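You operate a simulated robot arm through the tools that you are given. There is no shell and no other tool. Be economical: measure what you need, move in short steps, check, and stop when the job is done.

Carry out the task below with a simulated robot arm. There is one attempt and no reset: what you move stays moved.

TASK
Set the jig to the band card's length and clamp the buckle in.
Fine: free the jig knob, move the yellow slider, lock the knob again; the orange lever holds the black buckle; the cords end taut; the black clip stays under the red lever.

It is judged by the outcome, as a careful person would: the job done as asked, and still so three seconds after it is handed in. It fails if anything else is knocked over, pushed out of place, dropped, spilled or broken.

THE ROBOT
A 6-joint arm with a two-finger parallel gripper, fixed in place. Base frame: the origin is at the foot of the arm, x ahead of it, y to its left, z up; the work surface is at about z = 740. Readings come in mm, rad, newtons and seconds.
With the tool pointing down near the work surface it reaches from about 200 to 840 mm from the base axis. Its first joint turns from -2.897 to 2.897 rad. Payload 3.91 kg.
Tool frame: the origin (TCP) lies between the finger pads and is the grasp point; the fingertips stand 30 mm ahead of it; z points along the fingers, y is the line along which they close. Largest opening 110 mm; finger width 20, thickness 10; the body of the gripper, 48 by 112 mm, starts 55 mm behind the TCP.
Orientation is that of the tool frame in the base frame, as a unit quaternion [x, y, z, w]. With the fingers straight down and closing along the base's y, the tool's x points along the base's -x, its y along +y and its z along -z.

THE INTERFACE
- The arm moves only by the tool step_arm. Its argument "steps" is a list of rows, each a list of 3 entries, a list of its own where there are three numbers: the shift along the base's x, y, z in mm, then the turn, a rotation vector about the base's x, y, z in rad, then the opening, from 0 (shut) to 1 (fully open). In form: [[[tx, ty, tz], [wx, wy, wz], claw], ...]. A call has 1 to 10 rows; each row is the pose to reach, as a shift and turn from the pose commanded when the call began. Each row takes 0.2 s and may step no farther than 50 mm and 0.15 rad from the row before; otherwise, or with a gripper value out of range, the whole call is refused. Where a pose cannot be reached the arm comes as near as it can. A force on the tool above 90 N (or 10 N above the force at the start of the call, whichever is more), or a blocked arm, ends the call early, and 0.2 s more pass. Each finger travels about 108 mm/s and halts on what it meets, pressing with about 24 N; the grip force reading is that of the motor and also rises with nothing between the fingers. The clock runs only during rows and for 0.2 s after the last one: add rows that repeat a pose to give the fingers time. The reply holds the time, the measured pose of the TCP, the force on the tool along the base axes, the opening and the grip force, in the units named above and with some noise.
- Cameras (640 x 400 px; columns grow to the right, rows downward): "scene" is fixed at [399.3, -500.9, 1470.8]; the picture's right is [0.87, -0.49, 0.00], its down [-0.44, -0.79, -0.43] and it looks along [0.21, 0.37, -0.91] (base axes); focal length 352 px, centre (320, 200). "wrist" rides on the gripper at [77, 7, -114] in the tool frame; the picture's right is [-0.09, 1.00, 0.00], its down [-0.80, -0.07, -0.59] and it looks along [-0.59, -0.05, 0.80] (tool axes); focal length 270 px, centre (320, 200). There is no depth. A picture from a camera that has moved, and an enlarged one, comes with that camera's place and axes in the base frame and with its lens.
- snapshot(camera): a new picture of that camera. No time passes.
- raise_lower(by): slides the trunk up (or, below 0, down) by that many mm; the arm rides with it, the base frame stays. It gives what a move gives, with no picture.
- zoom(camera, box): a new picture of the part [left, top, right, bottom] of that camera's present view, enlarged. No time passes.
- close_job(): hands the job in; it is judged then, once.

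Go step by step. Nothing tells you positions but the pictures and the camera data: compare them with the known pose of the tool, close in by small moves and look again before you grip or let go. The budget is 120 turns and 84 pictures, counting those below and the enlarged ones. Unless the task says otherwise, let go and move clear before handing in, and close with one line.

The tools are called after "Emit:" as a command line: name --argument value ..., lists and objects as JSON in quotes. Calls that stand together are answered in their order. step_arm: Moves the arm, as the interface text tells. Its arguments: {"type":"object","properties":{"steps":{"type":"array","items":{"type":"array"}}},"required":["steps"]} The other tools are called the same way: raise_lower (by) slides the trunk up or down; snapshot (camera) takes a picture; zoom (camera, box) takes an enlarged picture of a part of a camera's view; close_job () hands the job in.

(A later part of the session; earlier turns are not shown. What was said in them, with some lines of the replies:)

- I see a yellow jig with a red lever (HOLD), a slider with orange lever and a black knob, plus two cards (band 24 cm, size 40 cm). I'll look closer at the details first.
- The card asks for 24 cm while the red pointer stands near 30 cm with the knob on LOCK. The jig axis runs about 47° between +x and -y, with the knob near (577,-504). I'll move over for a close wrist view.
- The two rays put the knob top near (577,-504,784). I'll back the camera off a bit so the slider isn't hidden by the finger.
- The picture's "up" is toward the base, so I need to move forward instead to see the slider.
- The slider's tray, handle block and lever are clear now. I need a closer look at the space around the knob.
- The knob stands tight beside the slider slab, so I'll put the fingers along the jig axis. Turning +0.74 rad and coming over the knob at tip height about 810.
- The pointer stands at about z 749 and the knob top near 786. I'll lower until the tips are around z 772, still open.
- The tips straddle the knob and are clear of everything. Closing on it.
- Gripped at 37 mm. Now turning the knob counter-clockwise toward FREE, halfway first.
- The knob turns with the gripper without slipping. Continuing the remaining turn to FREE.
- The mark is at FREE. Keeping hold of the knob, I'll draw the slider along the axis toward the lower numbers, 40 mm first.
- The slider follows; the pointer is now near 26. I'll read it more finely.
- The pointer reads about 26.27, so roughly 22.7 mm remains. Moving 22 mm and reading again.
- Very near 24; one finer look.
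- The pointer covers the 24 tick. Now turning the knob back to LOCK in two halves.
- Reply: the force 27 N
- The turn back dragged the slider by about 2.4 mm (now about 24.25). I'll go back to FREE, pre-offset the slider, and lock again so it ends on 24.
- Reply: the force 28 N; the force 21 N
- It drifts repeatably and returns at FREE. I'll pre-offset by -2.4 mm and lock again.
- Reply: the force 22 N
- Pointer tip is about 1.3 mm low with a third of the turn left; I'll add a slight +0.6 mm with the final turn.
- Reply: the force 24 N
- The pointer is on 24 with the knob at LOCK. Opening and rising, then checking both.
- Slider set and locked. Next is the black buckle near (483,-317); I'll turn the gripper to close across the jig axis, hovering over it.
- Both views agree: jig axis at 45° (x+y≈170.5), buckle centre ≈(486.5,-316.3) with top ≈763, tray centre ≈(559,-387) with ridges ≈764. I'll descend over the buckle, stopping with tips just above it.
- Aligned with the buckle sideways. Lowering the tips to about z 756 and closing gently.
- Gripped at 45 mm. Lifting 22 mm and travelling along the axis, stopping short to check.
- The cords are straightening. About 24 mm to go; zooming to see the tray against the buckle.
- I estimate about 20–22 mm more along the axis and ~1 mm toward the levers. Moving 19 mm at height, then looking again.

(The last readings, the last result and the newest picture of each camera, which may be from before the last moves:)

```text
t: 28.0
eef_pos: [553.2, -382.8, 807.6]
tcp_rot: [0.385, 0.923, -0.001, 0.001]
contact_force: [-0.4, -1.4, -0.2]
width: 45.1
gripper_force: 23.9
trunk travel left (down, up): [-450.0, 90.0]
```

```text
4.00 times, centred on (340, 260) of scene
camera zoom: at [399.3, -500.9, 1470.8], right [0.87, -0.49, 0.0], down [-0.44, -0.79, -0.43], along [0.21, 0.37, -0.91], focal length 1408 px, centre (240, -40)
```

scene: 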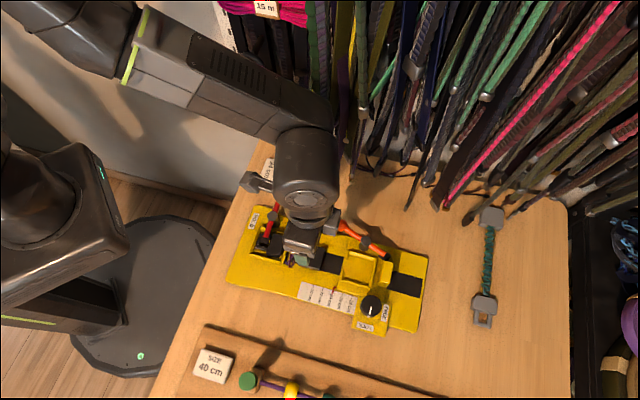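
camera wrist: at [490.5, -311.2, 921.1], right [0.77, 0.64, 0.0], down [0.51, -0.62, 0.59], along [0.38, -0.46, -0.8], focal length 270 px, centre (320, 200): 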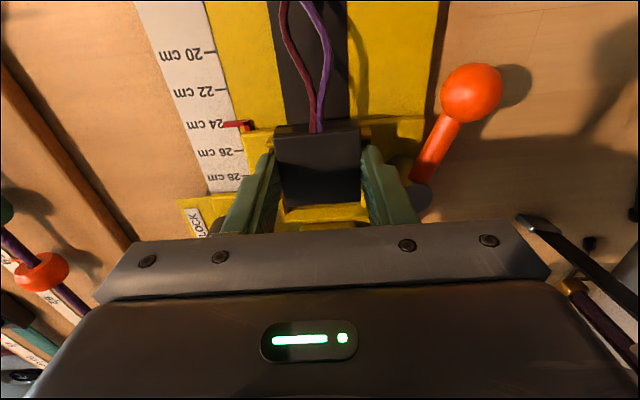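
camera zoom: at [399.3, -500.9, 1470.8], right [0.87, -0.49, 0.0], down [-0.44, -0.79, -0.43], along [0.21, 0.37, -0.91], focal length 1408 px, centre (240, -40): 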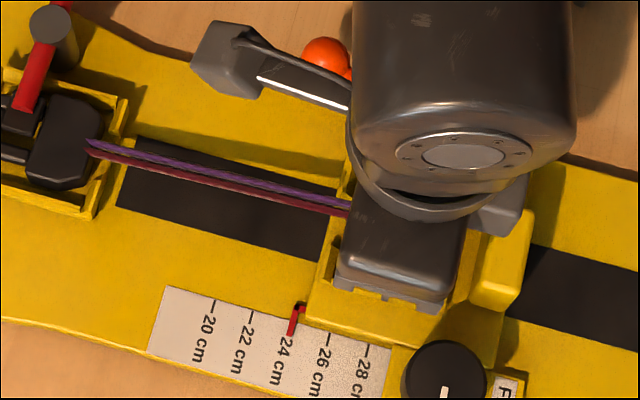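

The cords are now straight and the buckle sits over the tray within about a millimetre. Lowering 9 mm with +1 mm along the axis.

Emit:
step_arm --steps '[[[0.7, -0.9, -3], [0, 0, 0], 0.33], [[0.7, -0.9, -6], [0, 0, 0], 0.33], [[0.7, -0.9, -9], [0, 0, 0], 0.33]]'

Emit:
zoom --camera "wrist" --box '[220, 85, 450, 230]'

```text
t: 28.8
eef_pos: [554.1, -381.6, 801.6]
tcp_rot: [0.384, 0.923, -0.001, 0.003]
contact_force: [-1.5, 1.6, 24.7]
width: 45.1
gripper_force: 24.0
trunk travel left (down, up): [-450.0, 90.0]
```

```text
2.76 times, centred on (335, 158) of wrist
camera zoom: at [504.3, -324.0, 915.3], right [0.77, 0.64, 0.0], down [0.51, -0.62, 0.6], along [0.38, -0.46, -0.8], focal length 746 px, centre (279, 317)
```

zoom: 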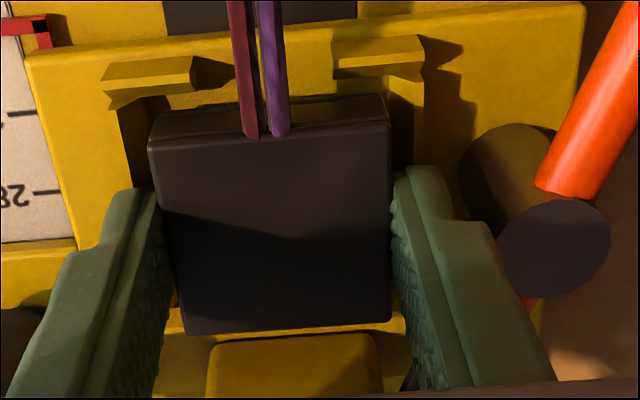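

A 25 N contact appeared at TCP z≈801.6: either the buckle sits on a ridge or the fingertips touch the side ridges. I'll look from the scene camera.

Emit:
zoom --camera "scene" --box '[330, 230, 410, 300]'

Emit:
zoom --camera "wrist" --box '[255, 85, 375, 160]'

```text
5.71 times, centred on (370, 265) of scene
camera zoom: at [399.3, -500.9, 1470.8], right [0.87, -0.49, 0.0], down [-0.44, -0.79, -0.43], along [0.21, 0.37, -0.91], focal length 2011 px, centre (34, -171)
```

zoom: 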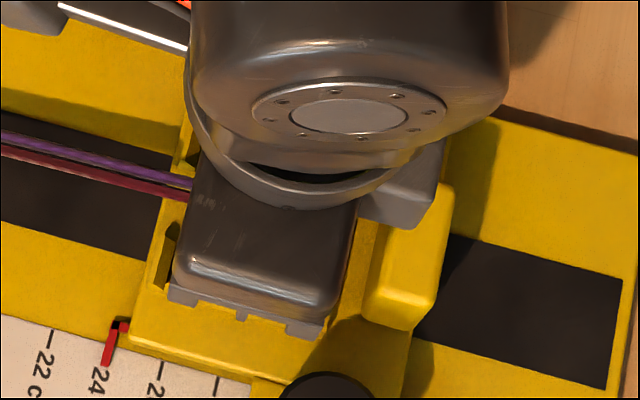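

```text
5.33 times, centred on (315, 122) of wrist
camera zoom: at [504.3, -324.0, 915.3], right [0.77, 0.64, 0.0], down [0.51, -0.62, 0.6], along [0.38, -0.46, -0.8], focal length 1442 px, centre (347, 613)
```

zoom: 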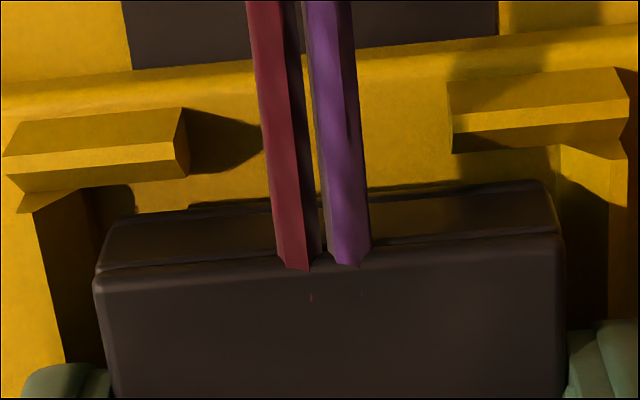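

The buckle looks centred sideways and a few mm clear of the stubs. I'll feel for the pocket with small moves under light pressure.

Emit:
step_arm --steps '[[[0.7, -0.7, 1], [0, 0, 0], 0.33], [[1.4, -1.4, 1], [0, 0, 0], 0.33]]'

Emit:
step_arm --steps '[[[-1.4, 1.4, 0], [0, 0, 0], 0.33], [[-2.8, 2.8, 0], [0, 0, 0], 0.33]]'

Emit:
step_arm --steps '[[[0.4, -2.0, 0], [0, 0, 0], 0.33], [[0.4, -2.0, 0], [0, 0, 0], 0.33]]'

```text
t: 29.4
eef_pos: [554.3, -383.7, 801.8]
tcp_rot: [0.384, 0.924, -0.001, 0.001]
contact_force: [-3.8, 4.7, 30.5]
width: 45.0
gripper_force: 23.5
trunk travel left (down, up): [-450.0, 90.0]
```

```text
t: 30.0
eef_pos: [554.6, -382.7, 802.5]
tcp_rot: [0.384, 0.923, 0.0, 0.004]
contact_force: [7.7, -6.4, 33.7]
width: 45.1
gripper_force: 24.4
trunk travel left (down, up): [-450.0, 90.0]
```

```text
t: 30.6
eef_pos: [553.0, -382.0, 802.0]
tcp_rot: [0.384, 0.923, -0.001, 0.003]
contact_force: [9.0, 0.8, 37.3]
width: 44.9
gripper_force: 23.9
trunk travel left (down, up): [-450.0, 90.0]
```

Heights are ambiguous, so I'll ease off the pressure and let go here: the buckle either settles into the pocket or rests on the rims, and I can see it then.

Emit:
step_arm --steps '[[[0, 0, 4], [0, 0, 0], 0.33], [[0, 0, 4], [0, 0, 0], 0.33]]'

Emit:
step_arm --steps '[[[0, 0, 0], [0, 0, 0], 0.48], [[0, 0, 0], [0, 0, 0], 0.55], [[0, 0, 30], [0, 0, 0], 0.55], [[-25, 25, 60], [0, 0, 0], 0.55], [[-50, 50, 80], [0, 0, 0], 0.55]]'

Emit:
snapshot --camera "wrist"

Emit:
zoom --camera "scene" --box '[310, 220, 430, 310]'

```text
t: 31.2
eef_pos: [553.8, -382.6, 802.8]
tcp_rot: [0.385, 0.923, 0.001, 0.0]
contact_force: [10.8, 1.2, 11.9]
width: 44.9
gripper_force: 23.9
trunk travel left (down, up): [-450.0, 90.0]
```

```text
t: 32.4
eef_pos: [501.9, -333.2, 884.1]
tcp_rot: [0.385, 0.923, 0.0, 0.0]
contact_force: [-0.3, 0.3, -0.4]
width: 60.2
gripper_force: 0.2
trunk travel left (down, up): [-450.0, 90.0]
```

```text
36 pictures are left
camera wrist: at [453.0, -274.5, 997.7], right [0.77, 0.64, 0.0], down [0.51, -0.62, 0.59], along [0.38, -0.46, -0.8], focal length 270 px, centre (320, 200)
```

wrist: 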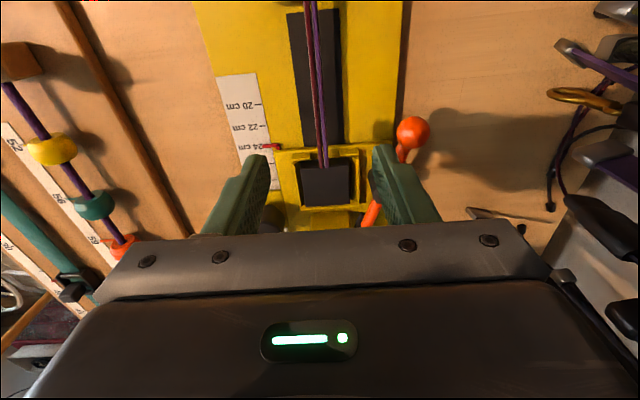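

```text
4.44 times, centred on (370, 265) of scene
camera zoom: at [399.3, -500.9, 1470.8], right [0.87, -0.49, 0.0], down [-0.44, -0.79, -0.43], along [0.21, 0.37, -0.91], focal length 1564 px, centre (98, -89)
```

zoom: 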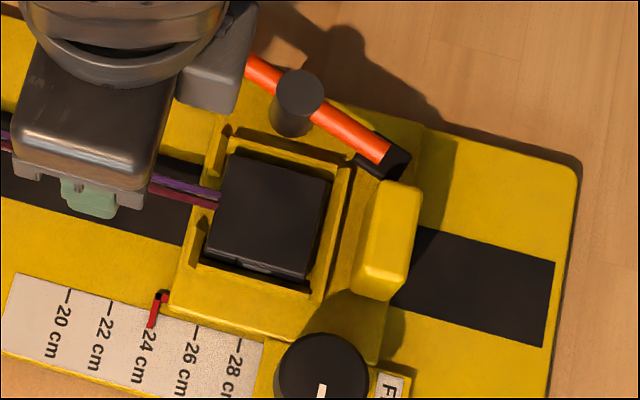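

The buckle has dropped into the tray and the cords lie straight. A closer look before the lever.

Emit:
zoom --camera "wrist" --box '[240, 60, 420, 235]'

Emit:
zoom --camera "scene" --box '[345, 235, 405, 285]'

```text
2.29 times, centred on (330, 148) of wrist
camera zoom: at [453.0, -274.5, 997.7], right [0.77, 0.64, 0.0], down [0.51, -0.62, 0.59], along [0.38, -0.46, -0.8], focal length 618 px, centre (297, 320)
```

zoom: 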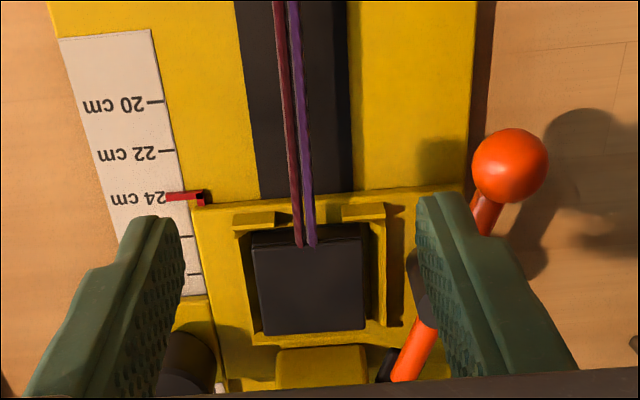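

```text
8.00 times, centred on (375, 260) of scene
camera zoom: at [399.3, -500.9, 1470.8], right [0.87, -0.49, 0.0], down [-0.44, -0.79, -0.43], along [0.21, 0.37, -0.91], focal length 2816 px, centre (-120, -280)
```

zoom: 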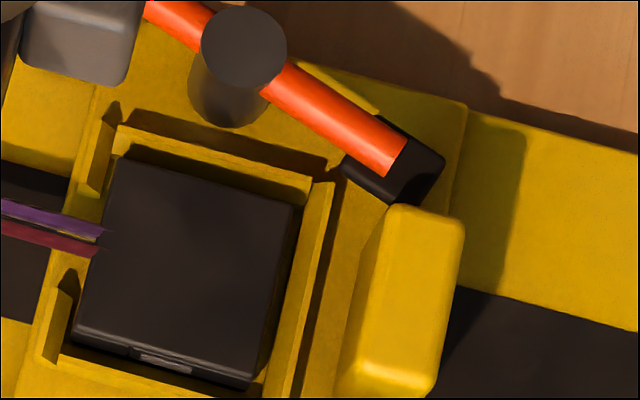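

The buckle is seated and the pointer is still on 24. The orange lever's pivot is ≈(592,-350), its ball ≈(571,-293,780); the ball must swing clockwise about 65° to lay the pad on the buckle. I'll close the gripper and go behind the ball.

Emit:
step_arm --steps '[[[0, 5, 0], [0, 0, 0.15], 0.3], [[5, 10, 0], [0, 0, 0.3], 0], [[10, 15, 0], [0, 0, 0.45], 0], [[15, 20, 0], [0, 0, 0.6], 0], [[20, 25, 0], [0, 0, 0.75], 0], [[25, 25, 0], [0, 0, 0.9], 0], [[26, 25, 0], [0, 0, 1.02], 0], [[26, 25, -20], [0, 0, 1.13], 0], [[26, 25, -50], [0, 0, 1.13], 0]]'

Emit:
snapshot --camera "wrist"

Emit:
snapshot --camera "scene"

```text
t: 34.4
eef_pos: [530.1, -309.0, 832.7]
tcp_rot: [-0.17, 0.985, -0.001, 0.0]
contact_force: [-0.9, 0.3, -0.5]
width: 0.0
gripper_force: 24.2
trunk travel left (down, up): [-450.0, 90.0]
```

```text
32 pictures are left
camera wrist: at [455.0, -329.1, 946.9], right [-0.25, 0.97, 0.0], down [0.78, 0.2, 0.59], along [0.57, 0.15, -0.8], focal length 270 px, centre (320, 200)
```

wrist: 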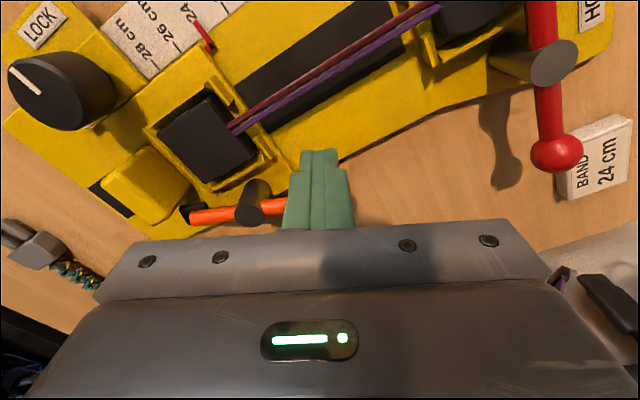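

```text
31 pictures are left
```

scene: 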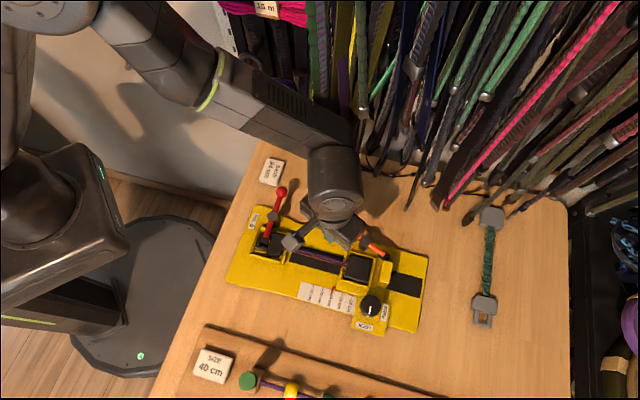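

The closed fingers are behind the ball with the lever line clear. Lowering to ball height.

Emit:
step_arm --steps '[[[0, 0, -18], [0, 0, 0], 0], [[0, 0, -34], [0, 0, 0], 0]]'

Emit:
step_arm --steps '[[[9, 3.5, 0], [0, 0, 0], 0], [[18, 7, 0], [0, 0, 0], 0], [[25, 10, 0], [0, 0, -0.08], 0], [[31, 14, 0], [0, 0, -0.2], 0], [[37, 18, 0], [0, 0, -0.3], 0]]'

Emit:
snapshot --camera "wrist"

Emit:
zoom --camera "scene" --box '[310, 190, 430, 310]'

```text
t: 35.0
eef_pos: [529.4, -309.8, 797.5]
tcp_rot: [-0.168, 0.986, 0.0, 0.0]
contact_force: [0.2, -0.5, -0.1]
width: 0.0
gripper_force: 24.4
trunk travel left (down, up): [-450.0, 90.0]
```

```text
t: 36.2
eef_pos: [565.3, -291.8, 800.3]
tcp_rot: [-0.019, 1.0, 0.0, 0.0]
contact_force: [-0.1, -0.7, -0.5]
width: 0.0
gripper_force: 23.6
trunk travel left (down, up): [-450.0, 90.0]
```

```text
30 pictures are left
camera wrist: at [489.0, -287.4, 913.1], right [0.05, 1.0, 0.0], down [0.8, -0.04, 0.59], along [0.59, -0.03, -0.8], focal length 270 px, centre (320, 200)
```

wrist: 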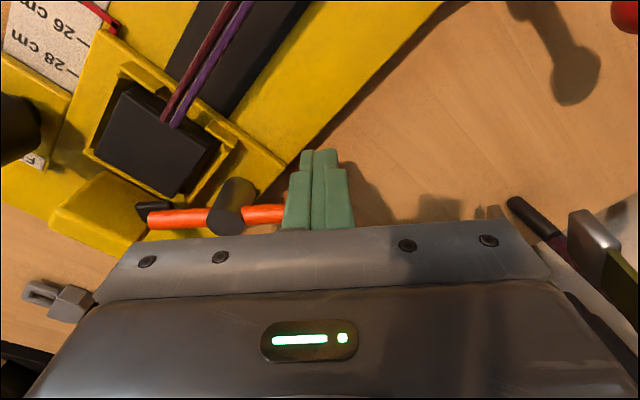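

```text
3.33 times, centred on (370, 250) of scene
camera zoom: at [399.3, -500.9, 1470.8], right [0.87, -0.49, 0.0], down [-0.44, -0.79, -0.43], along [0.21, 0.37, -0.91], focal length 1173 px, centre (153, 33)
```

zoom: 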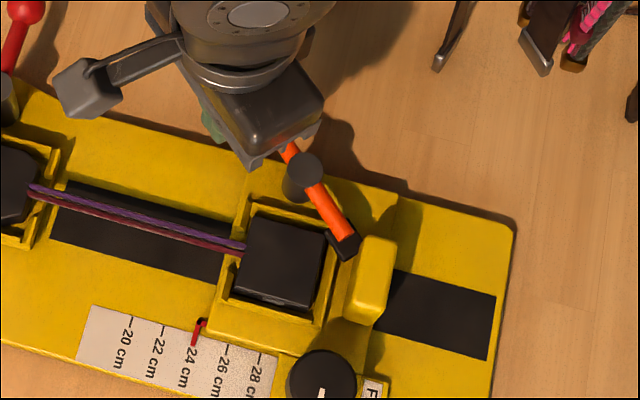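

The lever swings freely and the pad is heading over the buckle. Continuing along the arc.

Emit:
step_arm --steps '[[[8, 3.5, 0], [0, 0, -0.1], 0], [[16, 6, 0], [0, 0, -0.2], 0], [[23, 6.8, 0], [0, 0, -0.29], 0], [[29.5, 6.6, 0], [0, 0, -0.38], 0]]'

Emit:
zoom --camera "scene" --box '[310, 190, 430, 310]'

```text
t: 37.2
eef_pos: [595.3, -283.7, 798.9]
tcp_rot: [0.169, 0.986, -0.001, 0.0]
contact_force: [0.1, 0.4, -0.1]
width: 0.0
gripper_force: 24.1
trunk travel left (down, up): [-450.0, 90.0]
```

```text
3.33 times, centred on (370, 250) of scene
camera zoom: at [399.3, -500.9, 1470.8], right [0.87, -0.49, 0.0], down [-0.44, -0.79, -0.43], along [0.21, 0.37, -0.91], focal length 1173 px, centre (153, 33)
```

zoom: 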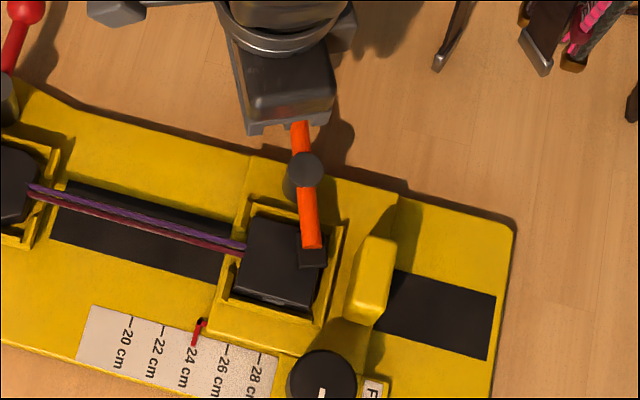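

The pad is already over the buckle's edge; continuing until it lies across the middle.

Emit:
step_arm --steps '[[[7, -0.5, 0], [0, 0, -0.11], 0], [[13, -2, 0], [0, 0, -0.2], 0], [[18, -4, 0], [0, 0, -0.29], 0], [[22, -6.5, 0], [0, 0, -0.36], 0]]'

Emit:
zoom --camera "scene" --box '[310, 190, 430, 310]'

```text
t: 38.2
eef_pos: [616.5, -288.6, 799.6]
tcp_rot: [0.343, 0.939, 0.001, -0.002]
contact_force: [-4.7, 5.7, -0.3]
width: 0.0
gripper_force: 23.7
trunk travel left (down, up): [-450.0, 90.0]
```

```text
3.33 times, centred on (370, 250) of scene
camera zoom: at [399.3, -500.9, 1470.8], right [0.87, -0.49, 0.0], down [-0.44, -0.79, -0.43], along [0.21, 0.37, -0.91], focal length 1173 px, centre (153, 33)
```

zoom: 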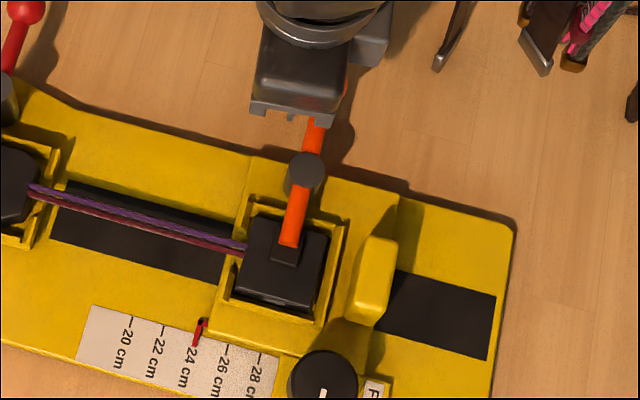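

The pad lies over the buckle's middle and a slight resistance appeared. A small extra nudge tells whether that is the end stop.

Emit:
step_arm --steps '[[[2, -2, 0], [0, 0, 0], 0], [[3.5, -4, 0], [0, 0, 0], 0], [[3.5, -4, 0], [0, 0, 0], 0]]'

Emit:
zoom --camera "scene" --box '[310, 190, 430, 310]'

```text
t: 39.0
eef_pos: [617.9, -290.1, 798.7]
tcp_rot: [0.344, 0.939, 0.001, -0.002]
contact_force: [-27.6, 34.1, -3.9]
width: 0.1
gripper_force: 23.8
trunk travel left (down, up): [-450.0, 90.0]
```

```text
3.33 times, centred on (370, 250) of scene
camera zoom: at [399.3, -500.9, 1470.8], right [0.87, -0.49, 0.0], down [-0.44, -0.79, -0.43], along [0.21, 0.37, -0.91], focal length 1173 px, centre (153, 33)
```

zoom: 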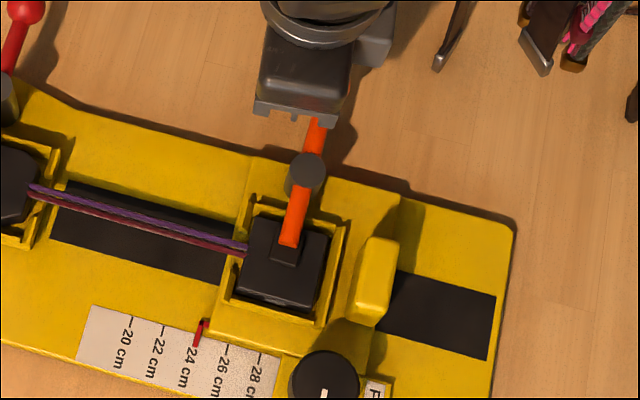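

That's the end stop. Backing off, rising, and rechecking the pointer.

Emit:
step_arm --steps '[[[-4, 4, 0], [0, 0, 0], 0], [[-18, 16, 0], [0, 0, 0], 0], [[-28, 26, 20], [0, 0, 0], 0], [[-40, 40, 65], [0, 0, 0], 0], [[-60, 70, 110], [0, 0, 0], 0]]'

Emit:
zoom --camera "scene" --box '[315, 260, 371, 310]'

Emit:
zoom --camera "scene" --box '[230, 180, 440, 350]'

```text
refused: row 5 steps farther than a row can; nothing moved
```

```text
8.00 times, centred on (343, 285) of scene
camera zoom: at [399.3, -500.9, 1470.8], right [0.87, -0.49, 0.0], down [-0.44, -0.79, -0.43], along [0.21, 0.37, -0.91], focal length 2816 px, centre (136, -480)
```

zoom: 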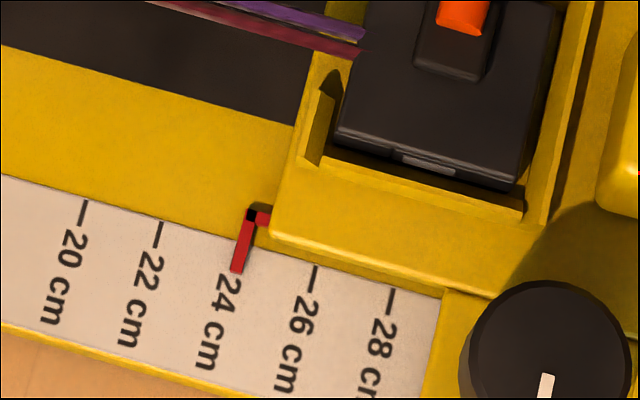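

```text
2.35 times, centred on (335, 265) of scene
camera zoom: at [399.3, -500.9, 1470.8], right [0.87, -0.49, 0.0], down [-0.44, -0.79, -0.43], along [0.21, 0.37, -0.91], focal length 828 px, centre (285, 47)
```

zoom: 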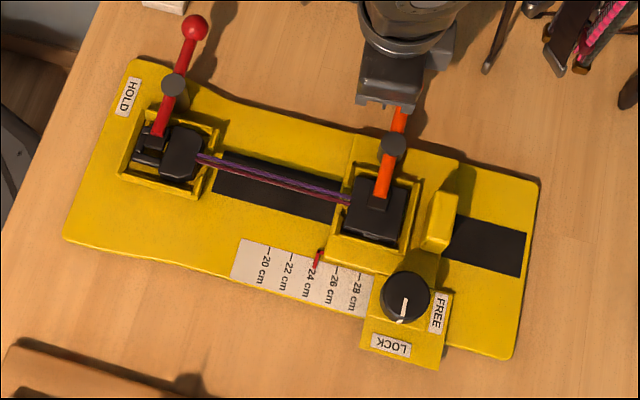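

The rows were too long; repeating the retreat in smaller steps.

Emit:
step_arm --steps '[[[-4, 4, 0], [0, 0, 0], 0], [[-18, 16, 0], [0, 0, 0], 0], [[-28, 26, 20], [0, 0, 0], 0], [[-40, 40, 55], [0, 0, 0], 0], [[-60, 60, 90], [0, 0, 0], 0], [[-80, 80, 120], [0, 0, 0], 0], [[-100, 110, 140], [0, 0, 0], 0]]'

Emit:
zoom --camera "scene" --box '[332, 280, 356, 298]'

Emit:
zoom --camera "scene" --box '[240, 190, 430, 330]'

Emit:
snapshot --camera "wrist"

```text
t: 40.6
eef_pos: [520.5, -185.9, 940.2]
tcp_rot: [0.343, 0.939, -0.001, 0.0]
contact_force: [0.5, 0.1, -0.4]
width: 0.0
gripper_force: 23.8
trunk travel left (down, up): [-450.0, 90.0]
```

```text
16.00 times, centred on (344, 289) of scene
camera zoom: at [399.3, -500.9, 1470.8], right [0.87, -0.49, 0.0], down [-0.44, -0.79, -0.43], along [0.21, 0.37, -0.91], focal length 5631 px, centre (-64, -1224)
```

zoom: 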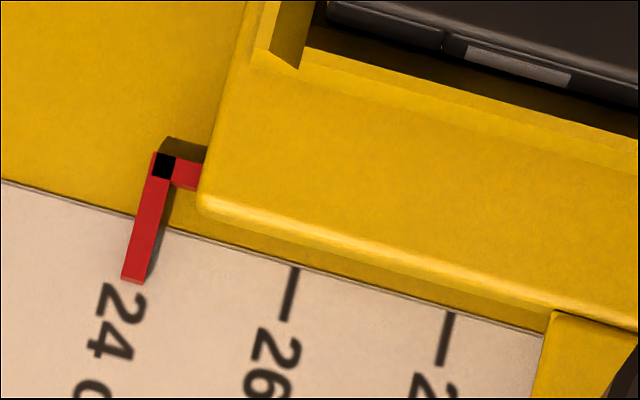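

```text
2.86 times, centred on (335, 260) of scene
camera zoom: at [399.3, -500.9, 1470.8], right [0.87, -0.49, 0.0], down [-0.44, -0.79, -0.43], along [0.21, 0.37, -0.91], focal length 1006 px, centre (277, 29)
```

zoom: 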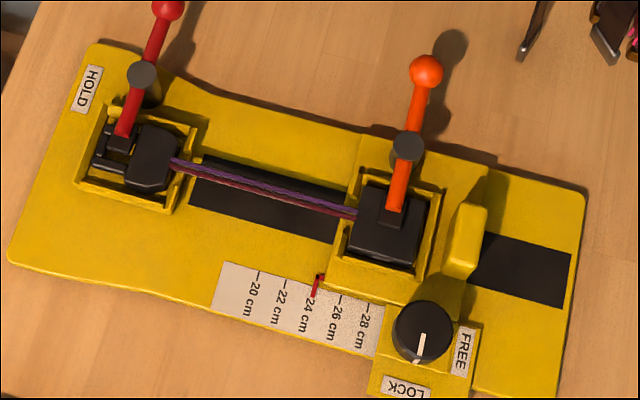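

```text
21 pictures are left
camera wrist: at [466.1, -130.7, 1052.9], right [0.71, 0.7, 0.0], down [0.57, -0.57, 0.59], along [0.42, -0.42, -0.8], focal length 270 px, centre (320, 200)
```

wrist: 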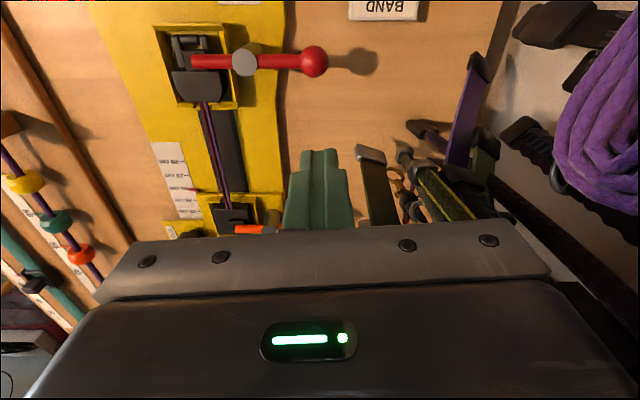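

Pointer on 24, knob at LOCK, lever over the buckle. One last check of the cords and clip.

Emit:
zoom --camera "scene" --box '[255, 210, 395, 300]'

Emit:
zoom --camera "wrist" --box '[150, 20, 290, 240]'

```text
4.44 times, centred on (325, 255) of scene
camera zoom: at [399.3, -500.9, 1470.8], right [0.87, -0.49, 0.0], down [-0.44, -0.79, -0.43], along [0.21, 0.37, -0.91], focal length 1564 px, centre (298, -44)
```

zoom: 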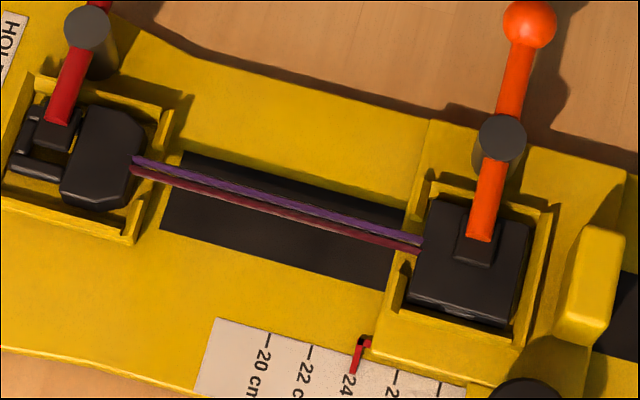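

```text
1.82 times, centred on (220, 130) of wrist
camera zoom: at [466.1, -130.7, 1052.9], right [0.71, 0.7, 0.0], down [0.57, -0.57, 0.59], along [0.42, -0.42, -0.8], focal length 491 px, centre (502, 327)
```

zoom: 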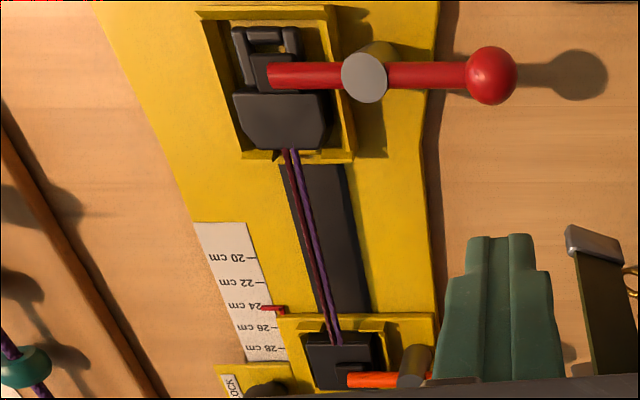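

The cords run straight and taut, the clip is still under the red lever, the buckle is clamped, and the arm is clear. Handing in.

Emit:
close_job

```text
The job is handed in.
```

The jig is set to 24 cm and locked. The buckle is in the tray under the orange lever, the cords are taut, and the clip is still under the red lever.
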